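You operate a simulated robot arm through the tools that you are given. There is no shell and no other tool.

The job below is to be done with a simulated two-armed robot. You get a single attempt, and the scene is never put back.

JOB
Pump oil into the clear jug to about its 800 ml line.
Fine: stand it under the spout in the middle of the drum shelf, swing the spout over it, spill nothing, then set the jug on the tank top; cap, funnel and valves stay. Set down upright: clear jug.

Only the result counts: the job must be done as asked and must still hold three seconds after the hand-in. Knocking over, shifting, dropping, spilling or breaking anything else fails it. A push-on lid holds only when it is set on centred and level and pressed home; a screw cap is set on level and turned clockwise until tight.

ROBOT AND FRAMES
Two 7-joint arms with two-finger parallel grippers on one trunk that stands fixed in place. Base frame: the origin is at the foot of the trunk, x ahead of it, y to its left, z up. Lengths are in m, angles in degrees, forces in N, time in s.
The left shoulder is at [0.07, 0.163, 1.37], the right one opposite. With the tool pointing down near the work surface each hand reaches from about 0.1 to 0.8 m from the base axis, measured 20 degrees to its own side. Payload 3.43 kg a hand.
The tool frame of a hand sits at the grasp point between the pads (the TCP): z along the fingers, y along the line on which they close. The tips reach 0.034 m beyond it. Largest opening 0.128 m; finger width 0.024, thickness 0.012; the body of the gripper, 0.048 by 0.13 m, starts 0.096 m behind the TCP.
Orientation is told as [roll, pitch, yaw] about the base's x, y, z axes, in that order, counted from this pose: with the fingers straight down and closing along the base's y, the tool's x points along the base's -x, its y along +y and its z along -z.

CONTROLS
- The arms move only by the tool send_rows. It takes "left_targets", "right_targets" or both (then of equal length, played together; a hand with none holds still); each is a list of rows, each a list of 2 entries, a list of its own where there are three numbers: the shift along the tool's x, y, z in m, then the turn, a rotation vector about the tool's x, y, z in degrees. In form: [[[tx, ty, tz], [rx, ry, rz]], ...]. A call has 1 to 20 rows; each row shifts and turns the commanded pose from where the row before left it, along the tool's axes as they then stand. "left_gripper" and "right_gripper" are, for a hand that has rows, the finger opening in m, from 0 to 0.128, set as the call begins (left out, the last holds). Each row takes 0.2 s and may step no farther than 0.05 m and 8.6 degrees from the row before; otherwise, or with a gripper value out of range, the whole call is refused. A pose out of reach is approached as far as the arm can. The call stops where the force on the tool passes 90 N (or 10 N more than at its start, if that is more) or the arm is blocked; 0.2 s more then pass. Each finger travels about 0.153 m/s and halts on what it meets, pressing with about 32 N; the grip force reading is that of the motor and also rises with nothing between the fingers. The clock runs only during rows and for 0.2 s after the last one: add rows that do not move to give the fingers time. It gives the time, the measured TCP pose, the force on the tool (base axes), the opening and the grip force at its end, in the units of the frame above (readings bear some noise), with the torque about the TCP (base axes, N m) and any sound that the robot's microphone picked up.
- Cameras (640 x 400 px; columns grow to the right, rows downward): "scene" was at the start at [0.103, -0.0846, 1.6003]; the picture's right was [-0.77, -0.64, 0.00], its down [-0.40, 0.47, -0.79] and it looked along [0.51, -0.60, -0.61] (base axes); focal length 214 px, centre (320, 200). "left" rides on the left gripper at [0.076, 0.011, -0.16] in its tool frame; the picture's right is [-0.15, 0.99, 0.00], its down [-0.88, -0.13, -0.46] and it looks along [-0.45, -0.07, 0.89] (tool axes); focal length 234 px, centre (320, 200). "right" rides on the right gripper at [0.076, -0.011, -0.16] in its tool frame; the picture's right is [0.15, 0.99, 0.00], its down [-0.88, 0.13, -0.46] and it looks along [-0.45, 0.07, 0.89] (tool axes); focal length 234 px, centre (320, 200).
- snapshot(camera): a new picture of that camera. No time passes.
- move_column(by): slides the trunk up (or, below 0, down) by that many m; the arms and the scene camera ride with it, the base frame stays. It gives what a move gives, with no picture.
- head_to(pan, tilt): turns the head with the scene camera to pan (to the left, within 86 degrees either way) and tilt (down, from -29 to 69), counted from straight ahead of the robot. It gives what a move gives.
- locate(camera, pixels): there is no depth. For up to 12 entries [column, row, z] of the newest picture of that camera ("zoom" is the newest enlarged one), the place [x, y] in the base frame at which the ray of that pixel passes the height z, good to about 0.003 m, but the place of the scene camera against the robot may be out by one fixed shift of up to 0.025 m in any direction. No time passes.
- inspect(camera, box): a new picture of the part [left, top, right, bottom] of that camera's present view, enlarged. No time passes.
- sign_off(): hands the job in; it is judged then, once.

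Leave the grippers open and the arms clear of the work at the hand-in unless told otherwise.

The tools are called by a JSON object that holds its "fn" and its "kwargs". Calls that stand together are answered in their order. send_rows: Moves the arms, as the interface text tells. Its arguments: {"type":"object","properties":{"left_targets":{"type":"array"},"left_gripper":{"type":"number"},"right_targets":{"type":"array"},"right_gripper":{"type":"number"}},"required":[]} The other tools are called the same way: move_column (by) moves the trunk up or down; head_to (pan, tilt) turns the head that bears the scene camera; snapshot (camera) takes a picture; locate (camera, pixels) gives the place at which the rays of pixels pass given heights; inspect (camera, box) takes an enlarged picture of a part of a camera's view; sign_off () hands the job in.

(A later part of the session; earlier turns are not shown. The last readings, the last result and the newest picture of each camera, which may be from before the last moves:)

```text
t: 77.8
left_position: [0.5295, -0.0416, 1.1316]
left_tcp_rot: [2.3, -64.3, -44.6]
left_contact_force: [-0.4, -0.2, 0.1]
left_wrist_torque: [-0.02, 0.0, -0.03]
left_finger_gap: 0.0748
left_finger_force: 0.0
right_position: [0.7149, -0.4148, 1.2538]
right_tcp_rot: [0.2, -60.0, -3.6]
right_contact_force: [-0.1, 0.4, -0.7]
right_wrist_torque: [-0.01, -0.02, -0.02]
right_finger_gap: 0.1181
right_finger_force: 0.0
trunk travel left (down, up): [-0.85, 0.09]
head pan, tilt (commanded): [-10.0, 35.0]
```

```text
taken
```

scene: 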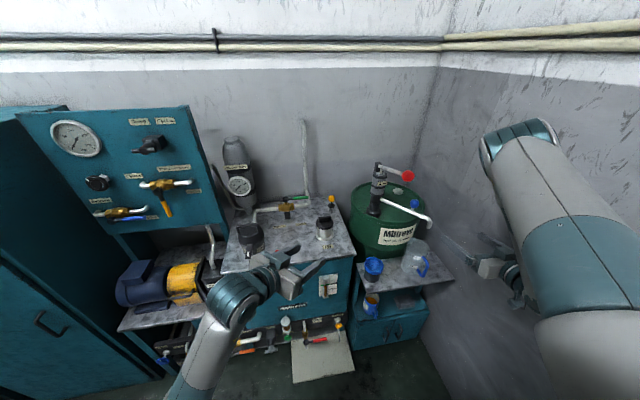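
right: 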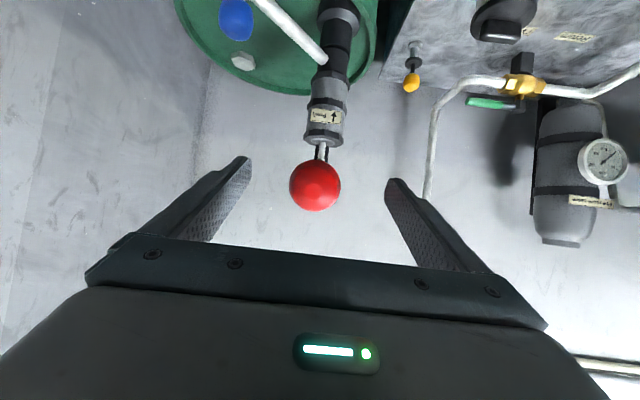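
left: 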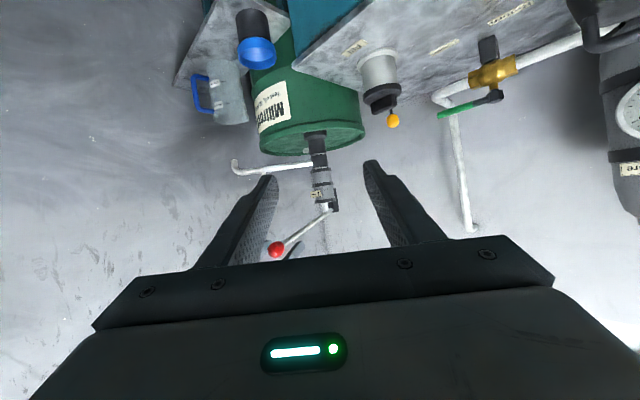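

The knob is between the fingers (315, 186). I'll shift 4 mm right and close on it; the left view will show whether the lever stays up.

{"fn": "send_rows", "kwargs": {"right_targets": [[[0, -0.004, 0], [0, 0, 0]], [[0, 0, 0], [0, 0, 0]], [[0, 0, 0], [0, 0, 0]], [[0, 0, 0], [0, 0, 0]]], "right_gripper": 0.03}}

{"fn": "snapshot", "kwargs": {"camera": "right"}}

{"fn": "inspect", "kwargs": {"camera": "left", "box": [180, 0, 380, 270]}}

```text
t: 78.8
left_position: [0.53, -0.043, 1.1305]
left_tcp_rot: [2.4, -64.2, -44.6]
left_contact_force: [0.5, -1.4, -0.3]
left_wrist_torque: [0.0, 0.02, 0.02]
left_finger_gap: 0.0751
left_finger_force: 0.1
right_position: [0.7145, -0.4199, 1.2518]
right_tcp_rot: [0.4, -59.9, -3.7]
right_contact_force: [0.5, 0.3, -2.9]
right_wrist_torque: [0.09, -0.01, -0.08]
right_finger_gap: 0.0397
right_finger_force: 45.1
trunk travel left (down, up): [-0.85, 0.09]
head pan, tilt (commanded): [-10.0, 35.0]
```

```text
taken
```

right: 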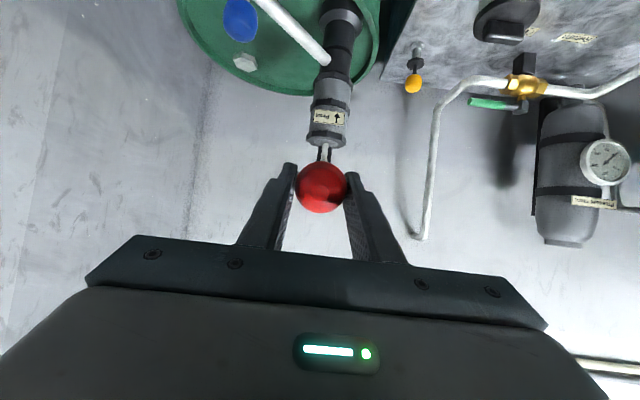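

```text
1.48 times, centred on (280, 135) of left
```

zoom: 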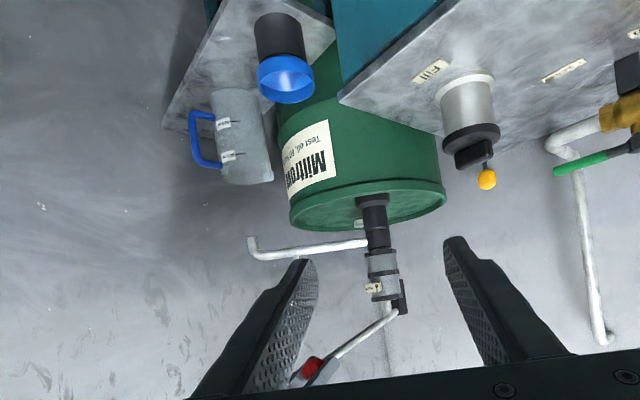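

Gripped the knob (0.040). The lever's arc goes about the pivot at (0.938, 1.178) in x–z. I'll push down 5° first and check force, sound and jug.

{"fn": "send_rows", "kwargs": {"right_targets": [[[0.0198, -0.0003, 0.006], [0, 0, 0]], [[0, 0, 0], [0, 0, 0]]]}}

{"fn": "inspect", "kwargs": {"camera": "left", "box": [180, 0, 380, 270]}}

{"fn": "inspect", "kwargs": {"camera": "left", "box": [180, 50, 270, 140]}}

```text
t: 79.4
left_position: [0.5297, -0.042, 1.1293]
left_tcp_rot: [2.3, -64.3, -44.6]
left_contact_force: [0.2, 0.3, 0.4]
left_wrist_torque: [-0.01, 0.02, 0.0]
left_finger_gap: 0.0751
left_finger_force: 0.1
right_position: [0.7095, -0.4201, 1.2331]
right_tcp_rot: [0.2, -60.0, -3.7]
right_contact_force: [1.4, -2.2, 7.1]
right_wrist_torque: [-0.11, -1.16, -0.05]
right_finger_gap: 0.0402
right_finger_force: 44.8
trunk travel left (down, up): [-0.85, 0.09]
head pan, tilt (commanded): [-10.0, 35.0]
```

```text
1.48 times, centred on (280, 135) of left
```

zoom: 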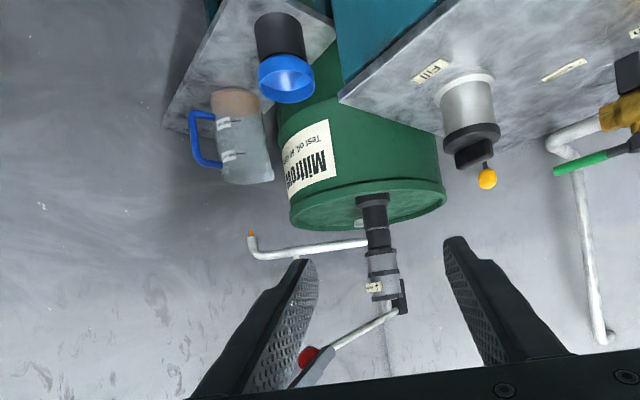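

```text
4.44 times, centred on (225, 95) of left
```

zoom: 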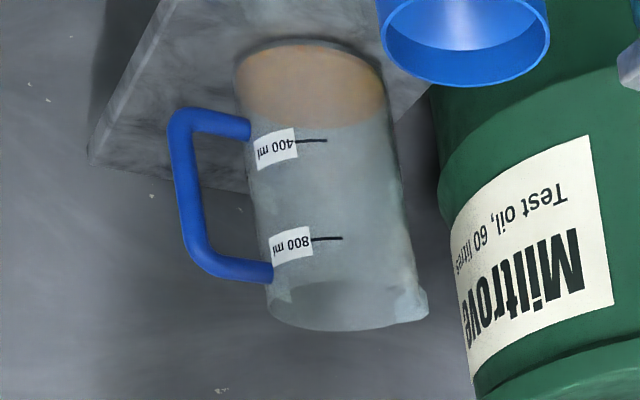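

Oil is flowing: an orange stream end shows at the spout and the jug's bottom is brown. The push force was only 7 N. I'll hold still for a moment to see whether the flow continues by itself.

{"fn": "send_rows", "kwargs": {"right_targets": [[[0, 0, 0], [0, 0, 0]], [[0, 0, 0], [0, 0, 0]], [[0, 0, 0], [0, 0, 0]]]}}

{"fn": "inspect", "kwargs": {"camera": "left", "box": [180, 50, 270, 140]}}

{"fn": "inspect", "kwargs": {"camera": "left", "box": [200, 90, 320, 190]}}

```text
t: 80.2
left_position: [0.5283, -0.0428, 1.1322]
left_tcp_rot: [2.4, -64.1, -44.8]
left_contact_force: [-0.9, -0.1, -0.5]
left_wrist_torque: [0.04, 0.01, 0.02]
left_finger_gap: 0.0749
left_finger_force: 0.1
right_position: [0.7097, -0.4198, 1.2338]
right_tcp_rot: [0.3, -60.1, -3.7]
right_contact_force: [2.1, -3.8, 6.0]
right_wrist_torque: [-0.16, -1.32, -0.01]
right_finger_gap: 0.04
right_finger_force: 45.1
trunk travel left (down, up): [-0.85, 0.09]
head pan, tilt (commanded): [-10.0, 35.0]
```

```text
4.44 times, centred on (225, 95) of left
```

zoom: 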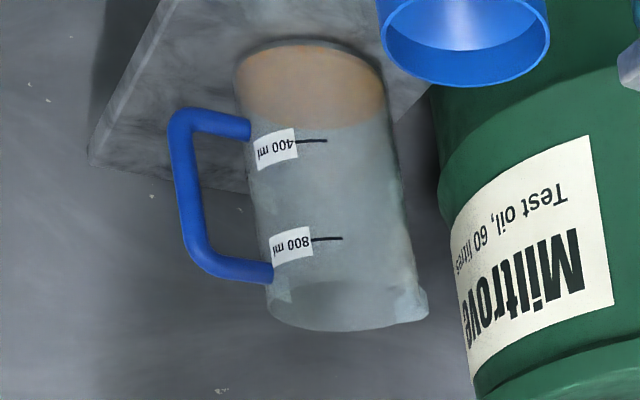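

```text
4.00 times, centred on (260, 140) of left
```

zoom: 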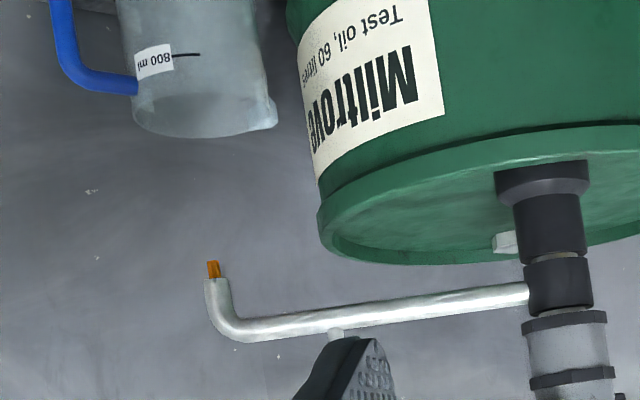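

The flow stops when the lever stops; a bead of oil hangs at the spout. By the marks, that 4–5° gave roughly 130 ml, so I'll go in small steps. Another 5°.

{"fn": "send_rows", "kwargs": {"right_targets": [[[0.0191, -0.0002, 0.007], [0, 0, 0]], [[0, 0, 0], [0, 0, 0]]]}}

{"fn": "inspect", "kwargs": {"camera": "left", "box": [180, 50, 270, 140]}}

{"fn": "inspect", "kwargs": {"camera": "left", "box": [180, 60, 380, 270]}}

```text
t: 80.8
left_position: [0.5294, -0.0437, 1.1299]
left_tcp_rot: [2.4, -64.3, -44.6]
left_contact_force: [0.1, -0.1, 0.6]
left_wrist_torque: [0.03, 0.01, 0.03]
left_finger_gap: 0.075
left_finger_force: 0.0
right_position: [0.7055, -0.4202, 1.2099]
right_tcp_rot: [0.3, -59.7, -3.7]
right_contact_force: [-5.4, -1.6, -0.8]
right_wrist_torque: [0.17, 0.9, -0.11]
right_finger_gap: 0.0401
right_finger_force: 45.0
trunk travel left (down, up): [-0.85, 0.09]
head pan, tilt (commanded): [-10.0, 35.0]
```

```text
4.44 times, centred on (225, 95) of left
```

zoom: 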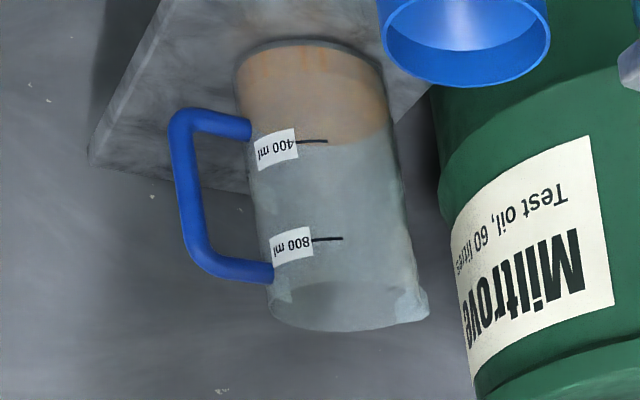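

```text
1.90 times, centred on (280, 165) of left
```

zoom: 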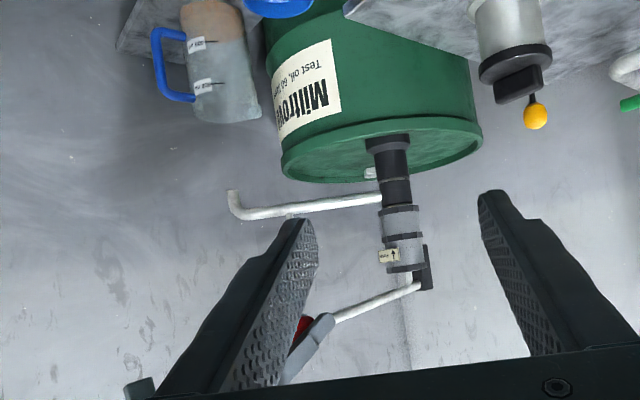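

Now about 220 ml (far edge of the surface moved from row 125 to 145 in the zoom; by my scale 800 ml will put it near row 277, level with the 800 mark when seen on the near wall). I'll push down another 10° in two rows.

{"fn": "send_rows", "kwargs": {"right_targets": [[[0.018, -0.0001, 0.0096], [0, 0, 0]], [[0.018, -0.0001, 0.0096], [0, 0, 0]], [[0, 0, 0], [0, 0, 0]]]}}

{"fn": "inspect", "kwargs": {"camera": "left", "box": [180, 50, 270, 140]}}

{"fn": "inspect", "kwargs": {"camera": "left", "box": [180, 60, 380, 270]}}

```text
t: 81.6
left_position: [0.5289, -0.0435, 1.1303]
left_tcp_rot: [2.4, -64.3, -44.6]
left_contact_force: [1.1, -0.5, 0.8]
left_wrist_torque: [-0.02, -0.01, -0.01]
left_finger_gap: 0.0752
left_finger_force: 0.1
right_position: [0.7031, -0.4194, 1.1728]
right_tcp_rot: [0.1, -60.1, -3.6]
right_contact_force: [1.6, -3.1, 7.2]
right_wrist_torque: [-0.1, -0.98, -0.01]
right_finger_gap: 0.0399
right_finger_force: 45.4
trunk travel left (down, up): [-0.85, 0.09]
head pan, tilt (commanded): [-10.0, 35.0]
```

```text
4.44 times, centred on (225, 95) of left
```

zoom: 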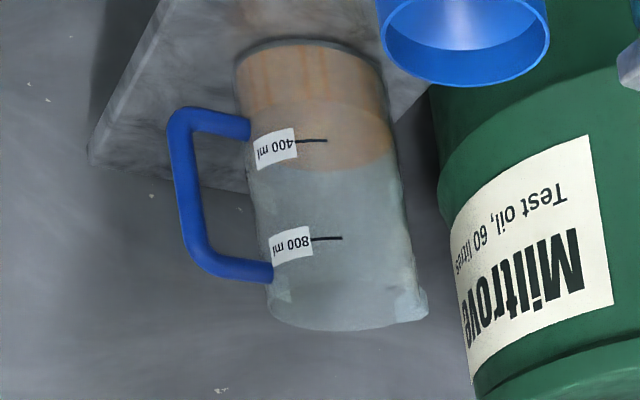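

```text
1.90 times, centred on (280, 165) of left
```

zoom: 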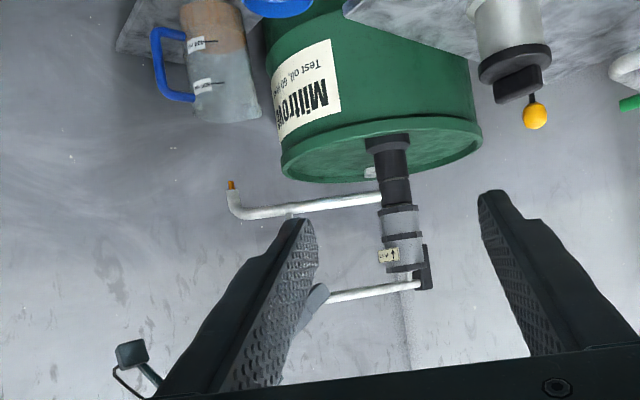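

Reading the surface's near edge against the marks on the near wall (400 ml at row 141, 800 ml at row 240): it is now at row ≈100, about 240 ml. That's roughly 3 ml per mm of knob travel. I'll continue down another 10°, watching for the bottom stop.

{"fn": "send_rows", "kwargs": {"right_targets": [[[0.0163, 0.0003, 0.0123], [0, 0, 0]], [[0.0163, 0.0003, 0.0123], [0, 0, 0]], [[0, 0, 0], [0, 0, 0]]]}}

{"fn": "inspect", "kwargs": {"camera": "left", "box": [180, 50, 270, 140]}}

{"fn": "inspect", "kwargs": {"camera": "left", "box": [180, 60, 380, 270]}}

```text
t: 82.4
left_position: [0.529, -0.0425, 1.1304]
left_tcp_rot: [2.5, -64.2, -44.7]
left_contact_force: [0.6, -0.2, -0.3]
left_wrist_torque: [0.0, -0.03, -0.04]
left_finger_gap: 0.0748
left_finger_force: 0.1
right_position: [0.7085, -0.4203, 1.1328]
right_tcp_rot: [0.3, -59.9, -3.7]
right_contact_force: [-3.3, -1.6, 6.8]
right_wrist_torque: [-0.01, -0.7, 0.02]
right_finger_gap: 0.04
right_finger_force: 45.2
trunk travel left (down, up): [-0.85, 0.09]
head pan, tilt (commanded): [-10.0, 35.0]
```

```text
4.44 times, centred on (225, 95) of left
```

zoom: 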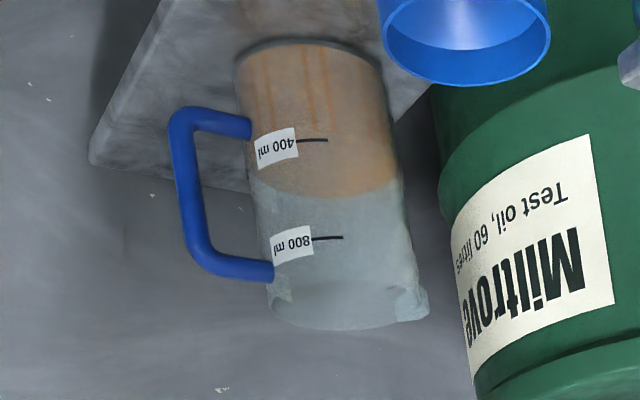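

```text
1.90 times, centred on (280, 165) of left
```

zoom: 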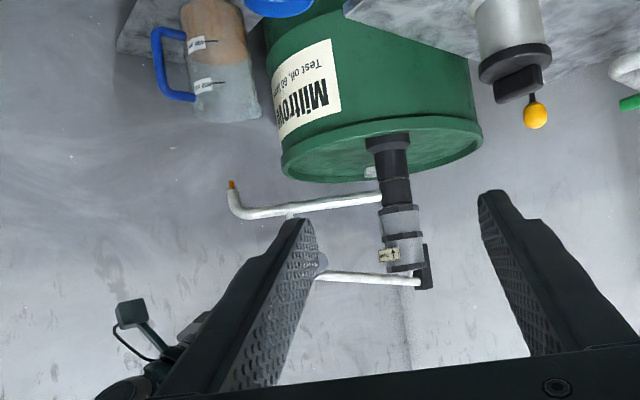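

About 355 ml now (far edge at row 197). Continue down about 8° more, watching the force for the stop.

{"fn": "send_rows", "kwargs": {"right_targets": [[[0.0112, 0.0006, 0.0116], [0, 0, 0]], [[0.0112, 0.0006, 0.0116], [0, 0, 0]], [[0, 0, 0], [0, 0, 0]]]}}

{"fn": "inspect", "kwargs": {"camera": "left", "box": [180, 50, 270, 140]}}

{"fn": "inspect", "kwargs": {"camera": "left", "box": [180, 60, 380, 270]}}

```text
t: 83.2
left_position: [0.523, -0.0418, 1.1326]
left_tcp_rot: [2.7, -64.5, -45.0]
left_contact_force: [0.6, -0.2, -1.0]
left_wrist_torque: [-0.03, -0.03, 0.0]
left_finger_gap: 0.075
left_finger_force: 0.1
right_position: [0.7145, -0.4201, 1.1093]
right_tcp_rot: [-0.3, -60.6, -3.4]
right_contact_force: [-12.0, -4.8, 40.0]
right_wrist_torque: [-0.01, -0.01, -0.01]
right_finger_gap: 0.0407
right_finger_force: 45.1
trunk travel left (down, up): [-0.85, 0.09]
head pan, tilt (commanded): [-10.0, 35.0]
```

```text
4.44 times, centred on (225, 95) of left
```

zoom: 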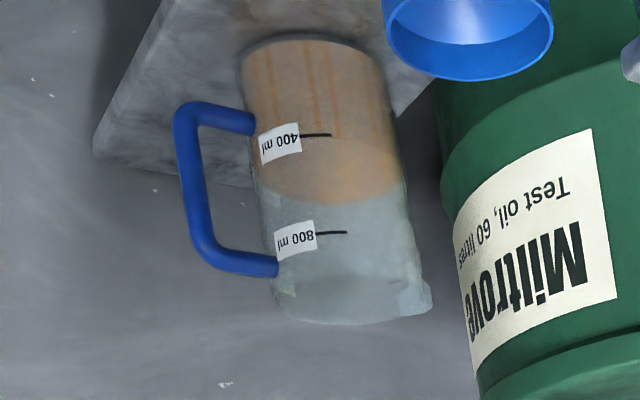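

```text
1.90 times, centred on (280, 165) of left
```

zoom: 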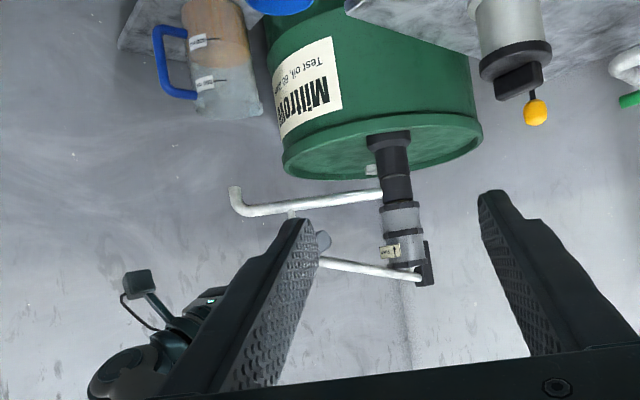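

The bottom stop is reached (40 N); the jug reads about 420 ml after one full stroke. I'll raise the lever along its arc back to the top to refill the pump.

{"fn": "send_rows", "kwargs": {"right_targets": [[[-0.0294, -0.0006, -0.0283], [0, 0, 0]], [[-0.0338, -0.0002, -0.0229], [0, 0, 0]], [[-0.0372, 0.0003, -0.0166], [0, 0, 0]], [[-0.0235, 0.0004, -0.0068], [0, 0, 0]], [[0, 0, 0], [0, 0, 0]]]}}

{"fn": "inspect", "kwargs": {"camera": "left", "box": [180, 50, 270, 140]}}

{"fn": "inspect", "kwargs": {"camera": "left", "box": [180, 60, 380, 270]}}

```text
t: 84.4
left_position: [0.5302, -0.0435, 1.1287]
left_tcp_rot: [2.3, -64.0, -44.6]
left_contact_force: [-0.6, 0.5, 0.7]
left_wrist_torque: [0.01, -0.02, -0.04]
left_finger_gap: 0.075
left_finger_force: 0.0
right_position: [0.7174, -0.4201, 1.2438]
right_tcp_rot: [0.5, -59.8, -3.8]
right_contact_force: [0.2, -4.2, -12.7]
right_wrist_torque: [0.09, -0.23, 0.15]
right_finger_gap: 0.0401
right_finger_force: 44.8
trunk travel left (down, up): [-0.85, 0.09]
head pan, tilt (commanded): [-10.0, 35.0]
```

```text
4.44 times, centred on (225, 95) of left
```

zoom: 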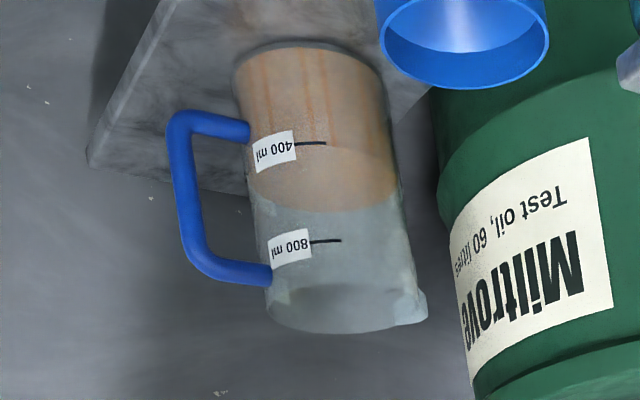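

```text
1.90 times, centred on (280, 165) of left
```

zoom: 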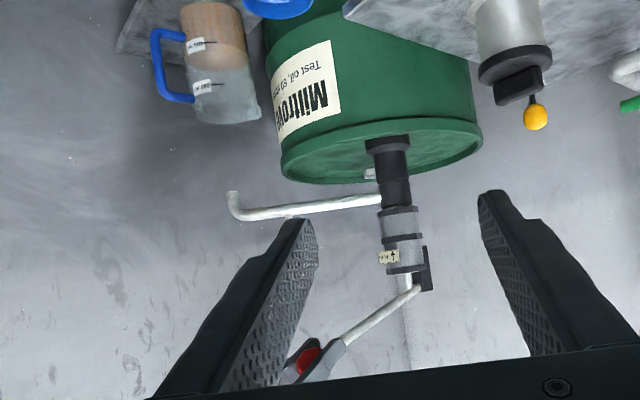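

The lever is up again and the level unchanged at about 416 ml (400 mark now at row 143, 800 at 241). Second stroke: first 20° down in four gentle rows.

{"fn": "send_rows", "kwargs": {"right_targets": [[[0.0194, -0.0003, 0.0064], [0, 0, 0]], [[0.0194, -0.0002, 0.0064], [0, 0, 0]], [[0.018, -0.0001, 0.0096], [0, 0, 0]], [[0.018, 0, 0.0096], [0, 0, 0]], [[0, 0, 0], [0, 0, 0]]]}}

{"fn": "inspect", "kwargs": {"camera": "left", "box": [180, 50, 270, 140]}}

{"fn": "inspect", "kwargs": {"camera": "left", "box": [180, 60, 380, 270]}}

```text
t: 85.6
left_position: [0.5276, -0.0419, 1.1304]
left_tcp_rot: [2.4, -64.4, -44.7]
left_contact_force: [1.4, 0.5, -0.4]
left_wrist_torque: [-0.01, -0.04, -0.03]
left_finger_gap: 0.0752
left_finger_force: 0.2
right_position: [0.7052, -0.4207, 1.1679]
right_tcp_rot: [0.3, -59.9, -3.6]
right_contact_force: [-4.4, -2.5, 5.3]
right_wrist_torque: [-0.16, -0.79, 0.01]
right_finger_gap: 0.0404
right_finger_force: 45.6
trunk travel left (down, up): [-0.85, 0.09]
head pan, tilt (commanded): [-10.0, 35.0]
```

```text
4.44 times, centred on (225, 95) of left
```

zoom: 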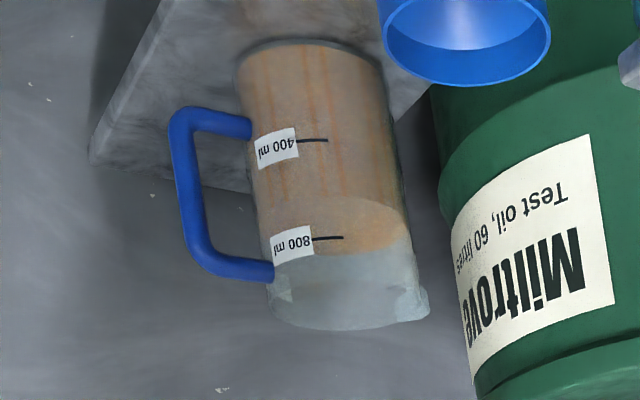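

```text
1.90 times, centred on (280, 165) of left
```

zoom: 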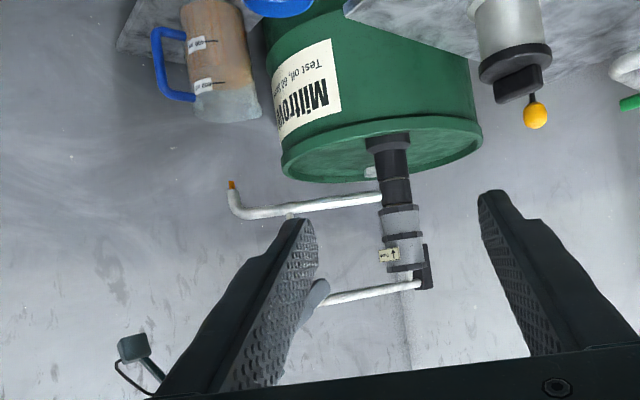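

About 635 ml (near edge at row 200; marks at 140 and 238). I need about 165 ml more; I'll push 8° (≈ 95 ml) now.

{"fn": "send_rows", "kwargs": {"right_targets": [[[0.013, 0.0001, 0.0099], [0, 0, 0]], [[0.013, 0.0001, 0.0099], [0, 0, 0]], [[0, 0, 0], [0, 0, 0]]]}}

{"fn": "inspect", "kwargs": {"camera": "left", "box": [180, 50, 270, 140]}}

```text
t: 86.4
left_position: [0.529, -0.0448, 1.1303]
left_tcp_rot: [2.4, -64.1, -44.7]
left_contact_force: [0.7, 0.3, -0.7]
left_wrist_torque: [0.01, 0.03, 0.02]
left_finger_gap: 0.0749
left_finger_force: 0.0
right_position: [0.7096, -0.4201, 1.1315]
right_tcp_rot: [0.4, -59.9, -3.7]
right_contact_force: [-7.3, -4.6, 0.6]
right_wrist_torque: [0.19, 0.37, -0.08]
right_finger_gap: 0.0403
right_finger_force: 44.9
trunk travel left (down, up): [-0.85, 0.09]
head pan, tilt (commanded): [-10.0, 35.0]
```

```text
4.44 times, centred on (225, 95) of left
```

zoom: 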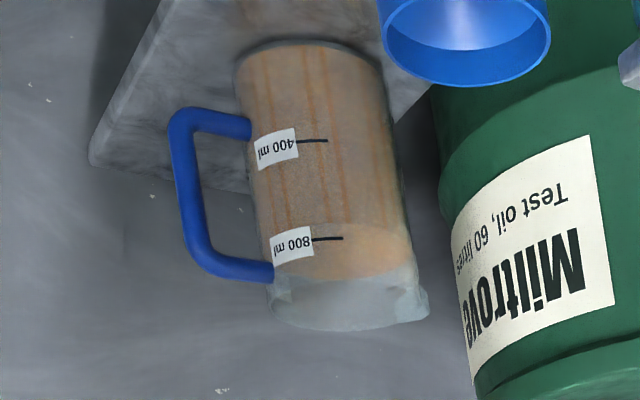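

About 748 ml. I'll enlarge the upper part of the jug further for a finer reading before the last bit.

{"fn": "inspect", "kwargs": {"camera": "left", "box": [205, 85, 255, 128]}}

```text
9.30 times, centred on (230, 106) of left
```

zoom: 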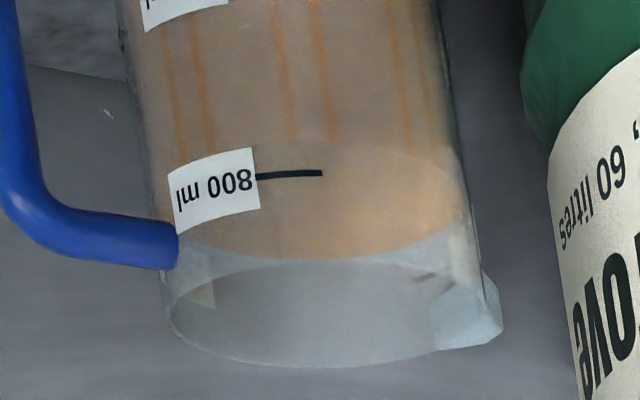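

The surface's near edge is at row 143 against the 800 mark at row 175 here: about 740 ml. About 20 mm of knob travel (≈ 60 ml) is needed. I'll push 5° more in two small rows.

{"fn": "send_rows", "kwargs": {"right_targets": [[[0.0072, 0.0002, 0.0072], [0, 0, 0]], [[0.0065, 0.0002, 0.0065], [0, 0, 0]], [[0, 0, 0], [0, 0, 0]]]}}

{"fn": "inspect", "kwargs": {"camera": "left", "box": [205, 85, 255, 128]}}

{"fn": "inspect", "kwargs": {"camera": "left", "box": [180, 60, 380, 270]}}

```text
t: 87.2
left_position: [0.5273, -0.0413, 1.1311]
left_tcp_rot: [2.5, -64.3, -44.8]
left_contact_force: [0.4, 0.4, 0.6]
left_wrist_torque: [0.0, -0.03, 0.0]
left_finger_gap: 0.0754
left_finger_force: 0.1
right_position: [0.7136, -0.4202, 1.1142]
right_tcp_rot: [0.2, -60.0, -3.9]
right_contact_force: [-12.8, -2.1, 4.1]
right_wrist_torque: [-0.07, -0.61, -0.14]
right_finger_gap: 0.0404
right_finger_force: 45.1
trunk travel left (down, up): [-0.85, 0.09]
head pan, tilt (commanded): [-10.0, 35.0]
```

```text
9.30 times, centred on (230, 106) of left
```

zoom: 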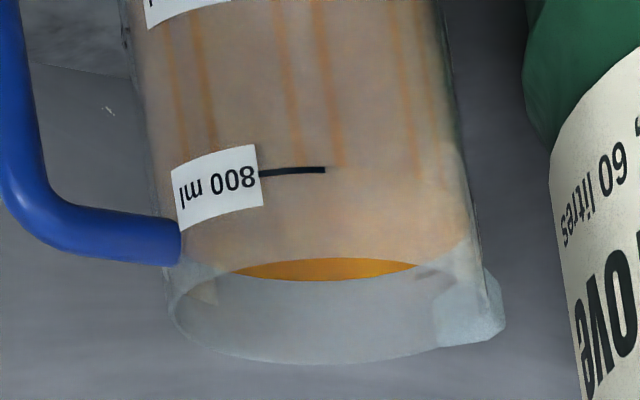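

```text
1.90 times, centred on (280, 165) of left
```

zoom: 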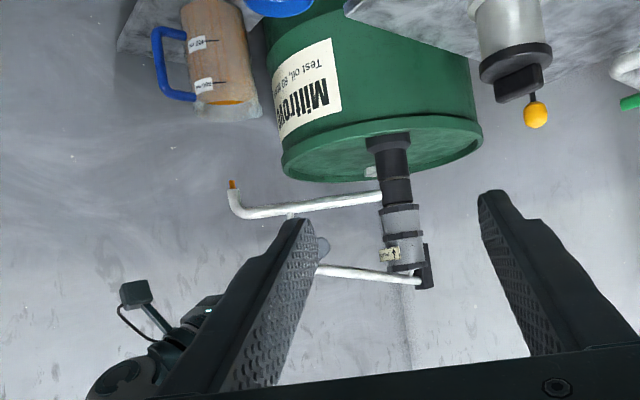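

Now the near edge is at the 800 mark: about 795 ml. A bead of oil shows at the spout tip again. I'll hold still for 2 seconds so any drip falls into the jug.

{"fn": "send_rows", "kwargs": {"right_targets": [[[0, 0, 0], [0, 0, 0]], [[0, 0, 0], [0, 0, 0]], [[0, 0, 0], [0, 0, 0]], [[0, 0, 0], [0, 0, 0]], [[0, 0, 0], [0, 0, 0]], [[0, 0, 0], [0, 0, 0]], [[0, 0, 0], [0, 0, 0]], [[0, 0, 0], [0, 0, 0]], [[0, 0, 0], [0, 0, 0]], [[0, 0, 0], [0, 0, 0]]]}}

{"fn": "inspect", "kwargs": {"camera": "left", "box": [200, 80, 320, 190]}}

{"fn": "inspect", "kwargs": {"camera": "left", "box": [205, 85, 255, 128]}}

```text
t: 89.4
left_position: [0.5276, -0.0435, 1.1297]
left_tcp_rot: [2.6, -64.3, -44.8]
left_contact_force: [0.0, 0.2, 0.6]
left_wrist_torque: [-0.01, -0.02, 0.02]
left_finger_gap: 0.075
left_finger_force: 0.1
right_position: [0.7135, -0.4196, 1.1155]
right_tcp_rot: [0.3, -60.0, -3.8]
right_contact_force: [-20.7, -0.3, -4.5]
right_wrist_torque: [0.07, 0.63, 0.0]
right_finger_gap: 0.0407
right_finger_force: 45.4
trunk travel left (down, up): [-0.85, 0.09]
head pan, tilt (commanded): [-10.0, 35.0]
```

```text
3.64 times, centred on (260, 135) of left
```

zoom: 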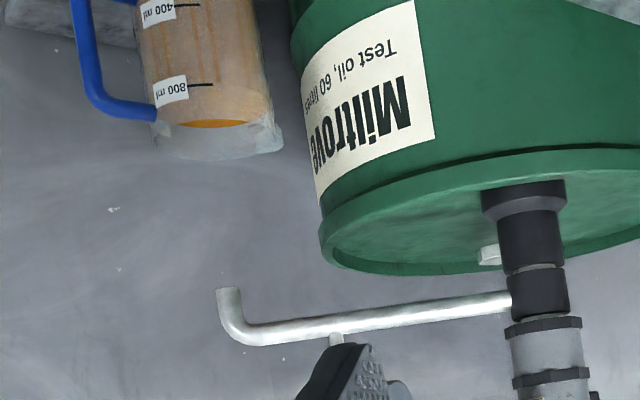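

```text
9.30 times, centred on (230, 106) of left
```

zoom: 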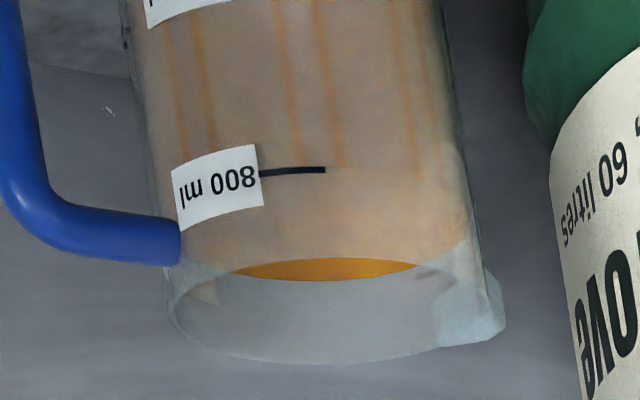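

The bead has gone and the level reads right at the 800 mark. I'll open the right fingers and back the hand off along its own axis.

{"fn": "send_rows", "kwargs": {"right_targets": [[[0, 0, 0], [0, 0, 0]], [[0, 0, 0], [0, 0, 0]], [[0, 0, 0], [0, 0, 0]]], "right_gripper": 0.118}}

{"fn": "snapshot", "kwargs": {"camera": "right"}}

{"fn": "inspect", "kwargs": {"camera": "left", "box": [180, 60, 380, 270]}}

```text
t: 90.2
left_position: [0.5294, -0.0425, 1.1307]
left_tcp_rot: [2.2, -64.2, -44.5]
left_contact_force: [0.1, 0.6, 1.1]
left_wrist_torque: [-0.01, 0.0, -0.01]
left_finger_gap: 0.075
left_finger_force: 0.1
right_position: [0.7159, -0.4188, 1.1135]
right_tcp_rot: [0.3, -60.0, -3.6]
right_contact_force: [0.3, -0.5, -0.7]
right_wrist_torque: [0.0, 0.03, 0.0]
right_finger_gap: 0.118
right_finger_force: 0.0
trunk travel left (down, up): [-0.85, 0.09]
head pan, tilt (commanded): [-10.0, 35.0]
```

```text
taken
```

right: 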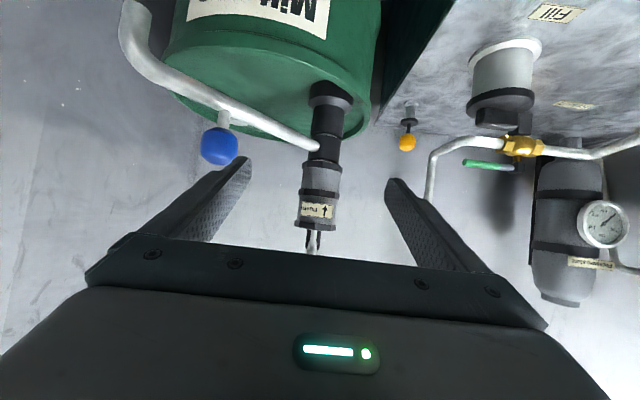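

```text
1.90 times, centred on (280, 165) of left
```

zoom: 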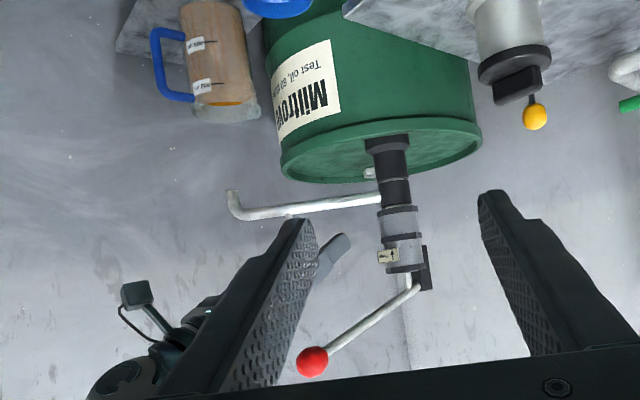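

The lever springs back up by itself to the top; the hand is below it, untouched. I'll back the hand off toward the robot and then to the right.

{"fn": "send_rows", "kwargs": {"right_targets": [[[0.0225, -0.0029, -0.0389], [0, 0, 0]], [[0.0223, -0.0079, -0.0386], [0, 0, 0]], [[0.0086, -0.0432, -0.015], [0, 0, 0]], [[0.0086, -0.0432, -0.015], [0, 0, 0]], [[0.0086, -0.0432, -0.015], [0, 0, 0]], [[0, 0, 0], [0, 0, 0]]]}}

{"fn": "snapshot", "kwargs": {"camera": "scene"}}

{"fn": "inspect", "kwargs": {"camera": "left", "box": [205, 85, 255, 128]}}

{"fn": "snapshot", "kwargs": {"camera": "left"}}

```text
t: 91.6
left_position: [0.5297, -0.0413, 1.1304]
left_tcp_rot: [2.2, -64.2, -44.5]
left_contact_force: [0.2, -0.1, 0.6]
left_wrist_torque: [-0.04, -0.01, -0.03]
left_finger_gap: 0.0751
left_finger_force: 0.1
right_position: [0.5676, -0.55, 1.1136]
right_tcp_rot: [0.2, -59.9, -3.5]
right_contact_force: [0.3, 0.1, 0.0]
right_wrist_torque: [-0.01, 0.03, 0.01]
right_finger_gap: 0.1181
right_finger_force: 0.0
trunk travel left (down, up): [-0.85, 0.09]
head pan, tilt (commanded): [-10.0, 35.0]
```

```text
taken
```

scene: 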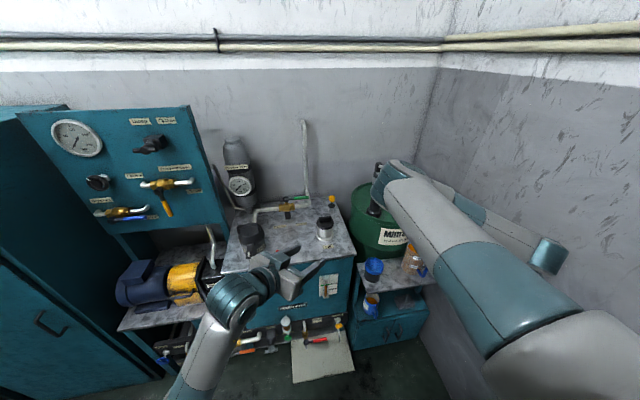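

```text
9.30 times, centred on (230, 106) of left
```

zoom: 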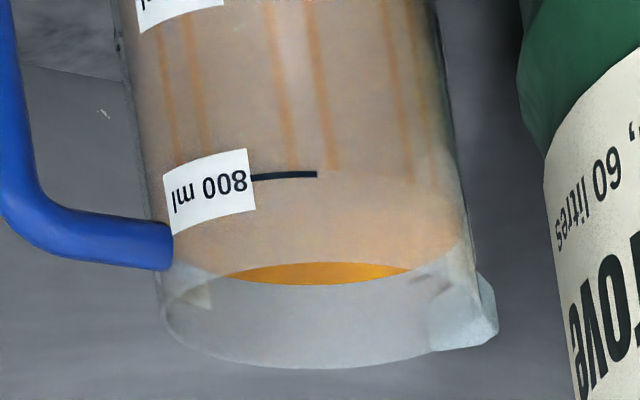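

```text
taken
```

left: 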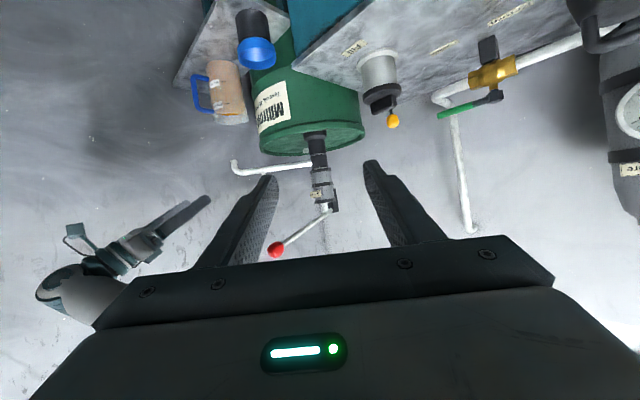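

The level still reads at the 800 mark (≈ 795 ml) and nothing is dripping. Next is carrying the jug to the tank top. The right arm had trouble reaching left earlier, so with the jug still safe on the shelf I'll test the carry path with the empty right hand. First I move the left hand out of the way to the left.

{"fn": "send_rows", "kwargs": {"left_targets": [[[0.0117, 0.0285, -0.0323], [0, 0, 0]], [[0.0117, 0.0285, -0.0323], [0, 0, 0]], [[0.0117, 0.0285, -0.0323], [0, 0, 0]], [[0.0117, 0.0285, -0.0323], [0, 0, 0]], [[0.0117, 0.0285, -0.0323], [0, 0, 0]]]}}

{"fn": "snapshot", "kwargs": {"camera": "left"}}

{"fn": "snapshot", "kwargs": {"camera": "scene"}}

```text
t: 92.8
left_position: [0.5066, 0.1768, 1.1457]
left_tcp_rot: [2.3, -64.4, -44.6]
left_contact_force: [-0.2, -0.6, 0.2]
left_wrist_torque: [-0.01, 0.0, 0.01]
left_finger_gap: 0.0749
left_finger_force: 0.1
left hand out of reach, approached as far as the arm can: row 4
right_position: [0.5646, -0.5482, 1.1156]
right_tcp_rot: [0.1, -60.2, -3.5]
right_contact_force: [-0.3, -0.5, 1.0]
right_wrist_torque: [-0.03, 0.0, -0.01]
right_finger_gap: 0.118
right_finger_force: 0.0
trunk travel left (down, up): [-0.85, 0.09]
head pan, tilt (commanded): [-10.0, 35.0]
```

```text
taken
```

left: 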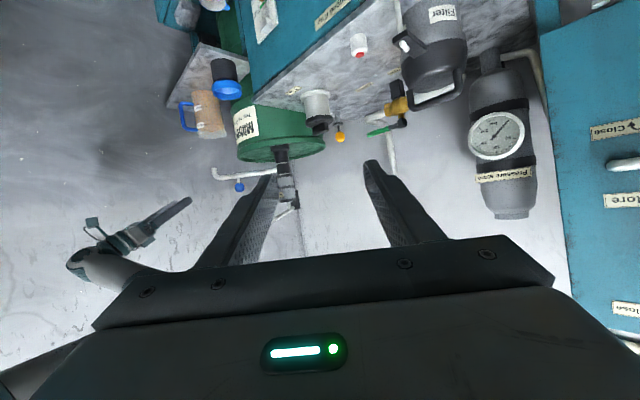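

```text
taken
```

scene: 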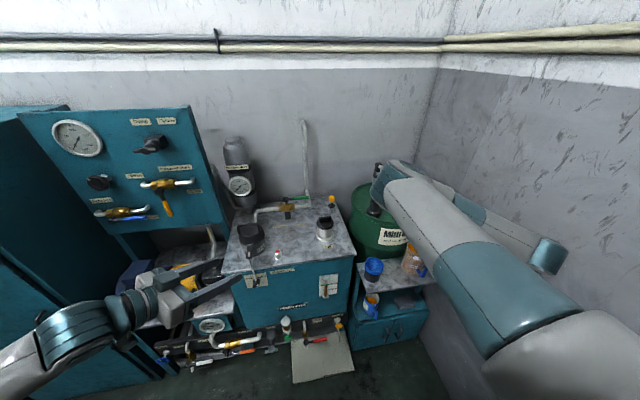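

Left hand parked at the left. I'll enlarge the tank top in the left view to map the free area.

{"fn": "inspect", "kwargs": {"camera": "left", "box": [230, 0, 470, 180]}}

{"fn": "inspect", "kwargs": {"camera": "scene", "box": [210, 170, 450, 330]}}

```text
2.22 times, centred on (350, 90) of left
```

zoom: 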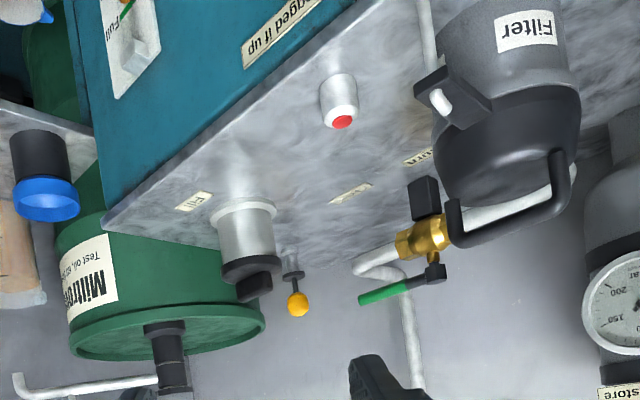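

```text
2.50 times, centred on (330, 250) of scene
```

zoom: 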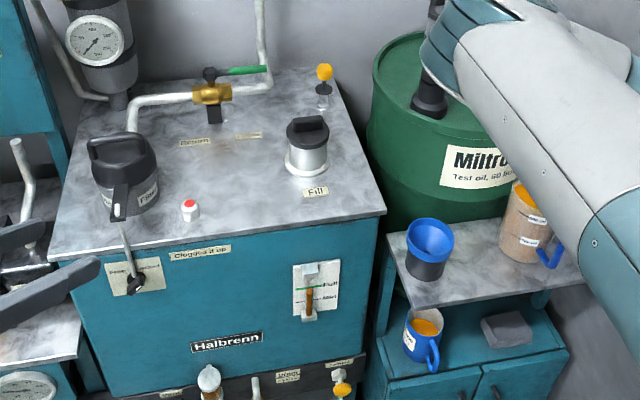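

The free area is between the fill cap and the red indicator. I'll locate cap base, indicator, edges and a candidate spot at the tank-top height.

{"fn": "locate", "kwargs": {"camera": "zoom", "pixels": [[385, 212, 0.85], [50, 262, 0.85], [306, 172, 0.85], [190, 218, 0.85], [248, 190, 0.85], [318, 192, 0.85], [130, 205, 0.85], [338, 68, 0.85], [345, 200, 0.85], [430, 265, 0.713]]}}

{"fn": "locate", "kwargs": {"camera": "left", "pixels": [[256, 102, 0.85], [312, 97, 0.85], [359, 40, 0.85], [354, 50, 0.87], [290, 90, 0.85], [384, 51, 0.85], [425, 47, 0.85], [390, 90, 0.86], [338, 122, 0.85]]}}

```text
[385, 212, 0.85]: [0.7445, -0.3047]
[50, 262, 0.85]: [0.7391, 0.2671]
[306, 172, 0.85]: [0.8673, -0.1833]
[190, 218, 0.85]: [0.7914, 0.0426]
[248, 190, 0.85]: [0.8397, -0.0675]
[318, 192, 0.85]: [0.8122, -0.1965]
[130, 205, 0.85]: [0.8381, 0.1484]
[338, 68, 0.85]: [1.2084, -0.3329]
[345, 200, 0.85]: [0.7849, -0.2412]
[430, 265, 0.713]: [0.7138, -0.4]
```

```text
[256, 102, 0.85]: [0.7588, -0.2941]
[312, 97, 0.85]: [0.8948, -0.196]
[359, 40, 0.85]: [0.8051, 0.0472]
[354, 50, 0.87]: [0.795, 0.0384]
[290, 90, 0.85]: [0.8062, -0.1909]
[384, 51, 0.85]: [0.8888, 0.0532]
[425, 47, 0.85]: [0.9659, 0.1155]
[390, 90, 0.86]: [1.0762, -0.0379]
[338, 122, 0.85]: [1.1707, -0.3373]
```

The tank's free spot is around (0.835, -0.05): 4 cm clear of the fill cap (0.865, -0.178) and of the red indicator (0.797, 0.042). Now the dry run with the empty right hand: level it to the carry angle (76°) and bring it to z ≈ 1.0 in front of the shelf, then go left.

{"fn": "send_rows", "kwargs": {"right_targets": [[[0.025, 0, 0.025], [0, -4, 0]], [[0.025, 0, 0.022], [0, -4, 0]], [[0.025, 0, 0.02], [0, -4, 0]], [[0.025, 0.02, 0.02], [0, -4, 0]], [[0, 0, 0], [0, 0, 0]]]}}

{"fn": "snapshot", "kwargs": {"camera": "right"}}

{"fn": "snapshot", "kwargs": {"camera": "left"}}

```text
t: 94.0
left_position: [0.5075, 0.1771, 1.1451]
left_tcp_rot: [2.4, -64.3, -44.6]
left_contact_force: [0.0, -0.2, -1.2]
left_wrist_torque: [0.01, 0.03, -0.04]
left_finger_gap: 0.0749
left_finger_force: 0.0
right_position: [0.6043, -0.5373, 0.9926]
right_tcp_rot: [0.8, -75.8, -3.8]
right_contact_force: [0.2, 0.7, 0.6]
right_wrist_torque: [-0.04, 0.0, 0.04]
right_finger_gap: 0.118
right_finger_force: 0.0
right hand out of reach, approached as far as the arm can: row 4
trunk travel left (down, up): [-0.85, 0.09]
head pan, tilt (commanded): [-10.0, 35.0]
```

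```text
taken
```

right: 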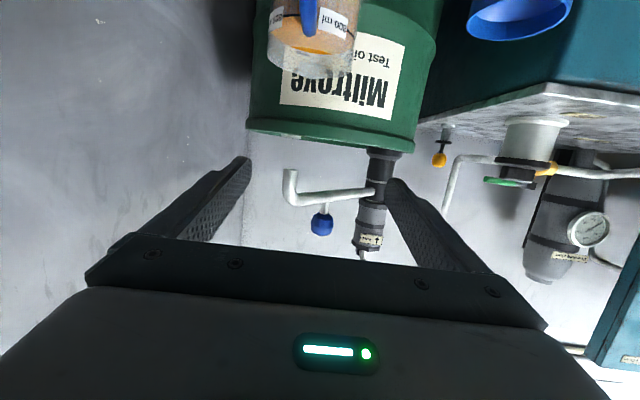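

```text
taken
```

left: 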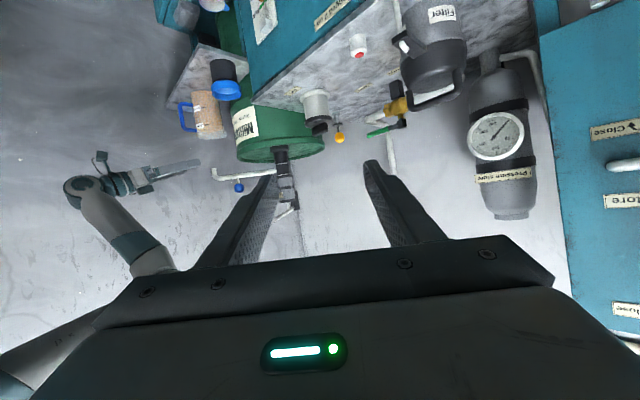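

At this trunk height the level posture is already at its limit, so a lower trunk suits the carry. I'll back the right hand off a little, then lower the trunk by 0.2 and continue the dry run from there.

{"fn": "send_rows", "kwargs": {"right_targets": [[[0.0075, -0.002, -0.029], [0, 0, 0]], [[0.0075, -0.002, -0.029], [0, 0, 0]], [[0, 0, 0], [0, 0, 0]]]}}

{"fn": "move_column", "kwargs": {"by": -0.2}}

{"fn": "snapshot", "kwargs": {"camera": "right"}}

{"fn": "snapshot", "kwargs": {"camera": "scene"}}

```text
t: 94.8
left_position: [0.5073, 0.1755, 1.1446]
left_tcp_rot: [2.5, -64.2, -44.6]
left_contact_force: [0.2, 0.1, -0.1]
left_wrist_torque: [-0.02, -0.03, -0.03]
left_finger_gap: 0.075
left_finger_force: 0.0
right_position: [0.543, -0.5395, 0.9922]
right_tcp_rot: [0.3, -76.0, -4.0]
right_contact_force: [0.9, -0.4, 0.1]
right_wrist_torque: [-0.03, -0.01, 0.05]
right_finger_gap: 0.1182
right_finger_force: 0.1
trunk travel left (down, up): [-0.85, 0.09]
head pan, tilt (commanded): [-10.0, 35.0]
```

```text
t: 97.0
left_position: [0.5082, 0.1754, 0.9451]
left_tcp_rot: [2.5, -64.3, -44.6]
left_contact_force: [-0.6, 0.9, 0.4]
left_wrist_torque: [0.0, 0.02, -0.01]
left_finger_gap: 0.0751
left_finger_force: 0.1
right_position: [0.5442, -0.5394, 0.7928]
right_tcp_rot: [0.6, -76.1, -4.0]
right_contact_force: [0.0, 0.3, 0.3]
right_wrist_torque: [-0.05, -0.05, -0.01]
right_finger_gap: 0.1181
right_finger_force: 0.1
trunk travel left (down, up): [-0.65, 0.29]
head pan, tilt (commanded): [-10.0, 35.0]
```

```text
taken
```

right: 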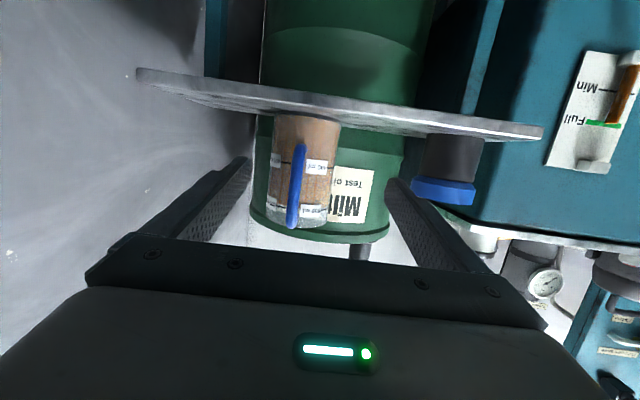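

```text
taken
```

scene: 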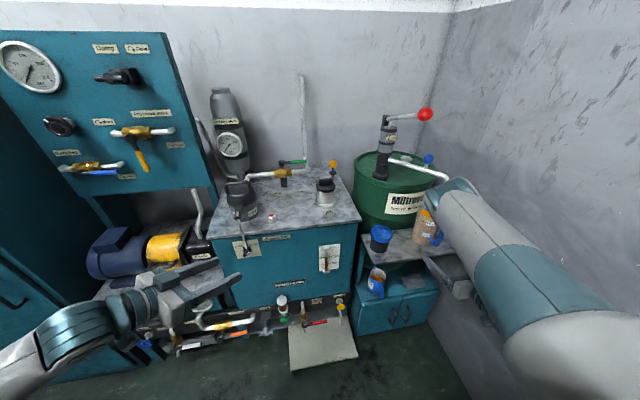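

This right camera view is nearly side-on; I'll read the level here too.

{"fn": "inspect", "kwargs": {"camera": "right", "box": [260, 110, 350, 235]}}

```text
3.20 times, centred on (305, 172) of right
```

zoom: 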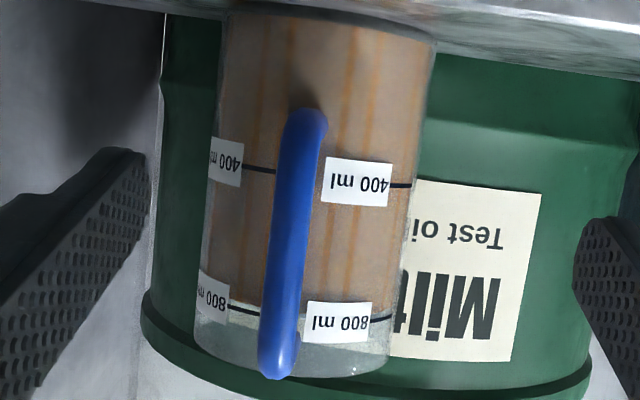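

The level is right at the 800 ml line in this side view too. Now the dry run of the carry: raise the empty hand 16 cm while turning its heading 14° to the left.

{"fn": "send_rows", "kwargs": {"right_targets": [[[-0.04, 0, -0.01], [-3.4, 0, -0.85]], [[-0.04, 0, -0.01], [-3.4, 0, -0.85]], [[-0.04, 0, -0.01], [-3.4, 0, -0.85]], [[-0.04, 0, -0.01], [-3.4, 0, -0.85]], [[0, 0, 0], [0, 0, 0]]]}}

{"fn": "snapshot", "kwargs": {"camera": "scene"}}

```text
t: 98.2
left_position: [0.508, 0.1758, 0.9456]
left_tcp_rot: [2.5, -64.2, -44.6]
left_contact_force: [0.3, 0.2, -0.1]
left_wrist_torque: [0.0, 0.01, 0.02]
left_finger_gap: 0.0748
left_finger_force: 0.1
right_position: [0.5466, -0.5383, 0.9575]
right_tcp_rot: [0.6, -75.9, 10.0]
right_contact_force: [0.0, 0.2, 0.2]
right_wrist_torque: [0.02, 0.02, -0.03]
right_finger_gap: 0.1179
right_finger_force: 0.0
trunk travel left (down, up): [-0.65, 0.29]
head pan, tilt (commanded): [-10.0, 35.0]
```

```text
taken
```

scene: 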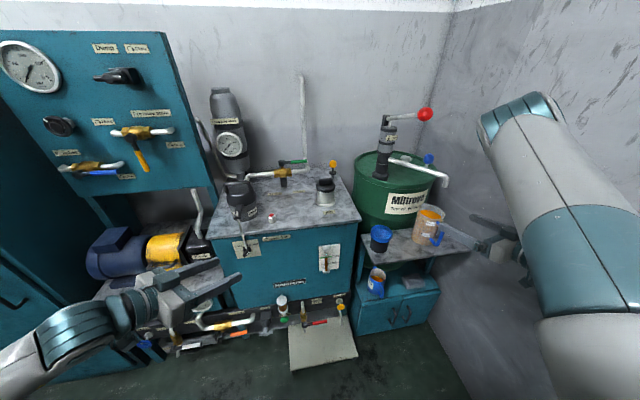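

Turning the heading left swung the elbow outward to the right, which is what I need. I'll continue left and forward while turning a bit more.

{"fn": "send_rows", "kwargs": {"right_targets": [[[-0.0065, 0.0359, 0.0258], [-3.9, 0, -1]], [[-0.0065, 0.0359, 0.0258], [-3.9, 0, -1]], [[-0.0065, 0.0359, 0.0258], [-3.9, 0, -1]]]}}

{"fn": "snapshot", "kwargs": {"camera": "scene"}}

{"fn": "snapshot", "kwargs": {"camera": "right"}}

```text
t: 99.0
left_position: [0.5079, 0.1762, 0.9452]
left_tcp_rot: [2.3, -64.3, -44.5]
left_contact_force: [0.7, -0.3, -0.1]
left_wrist_torque: [0.0, 0.04, -0.04]
left_finger_gap: 0.0752
left_finger_force: 0.0
right_position: [0.5948, -0.4121, 0.9555]
right_tcp_rot: [0.0, -76.0, 22.7]
right_contact_force: [-0.1, -1.0, -1.0]
right_wrist_torque: [-0.01, -0.03, 0.0]
right_finger_gap: 0.1179
right_finger_force: 0.1
trunk travel left (down, up): [-0.65, 0.29]
head pan, tilt (commanded): [-10.0, 35.0]
```

```text
taken
```

scene: 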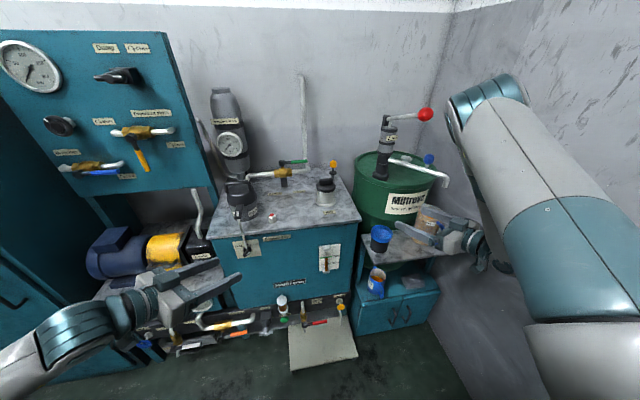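

```text
taken
```

right: 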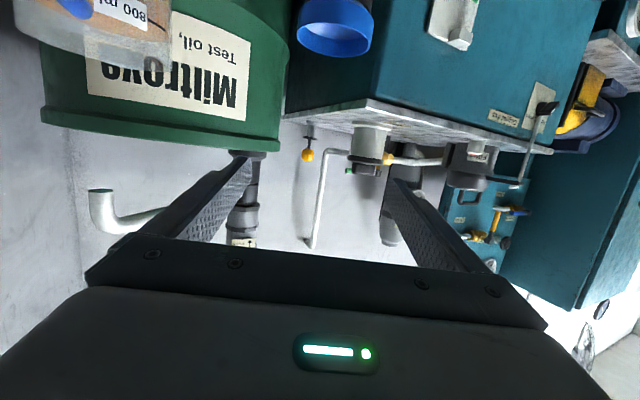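

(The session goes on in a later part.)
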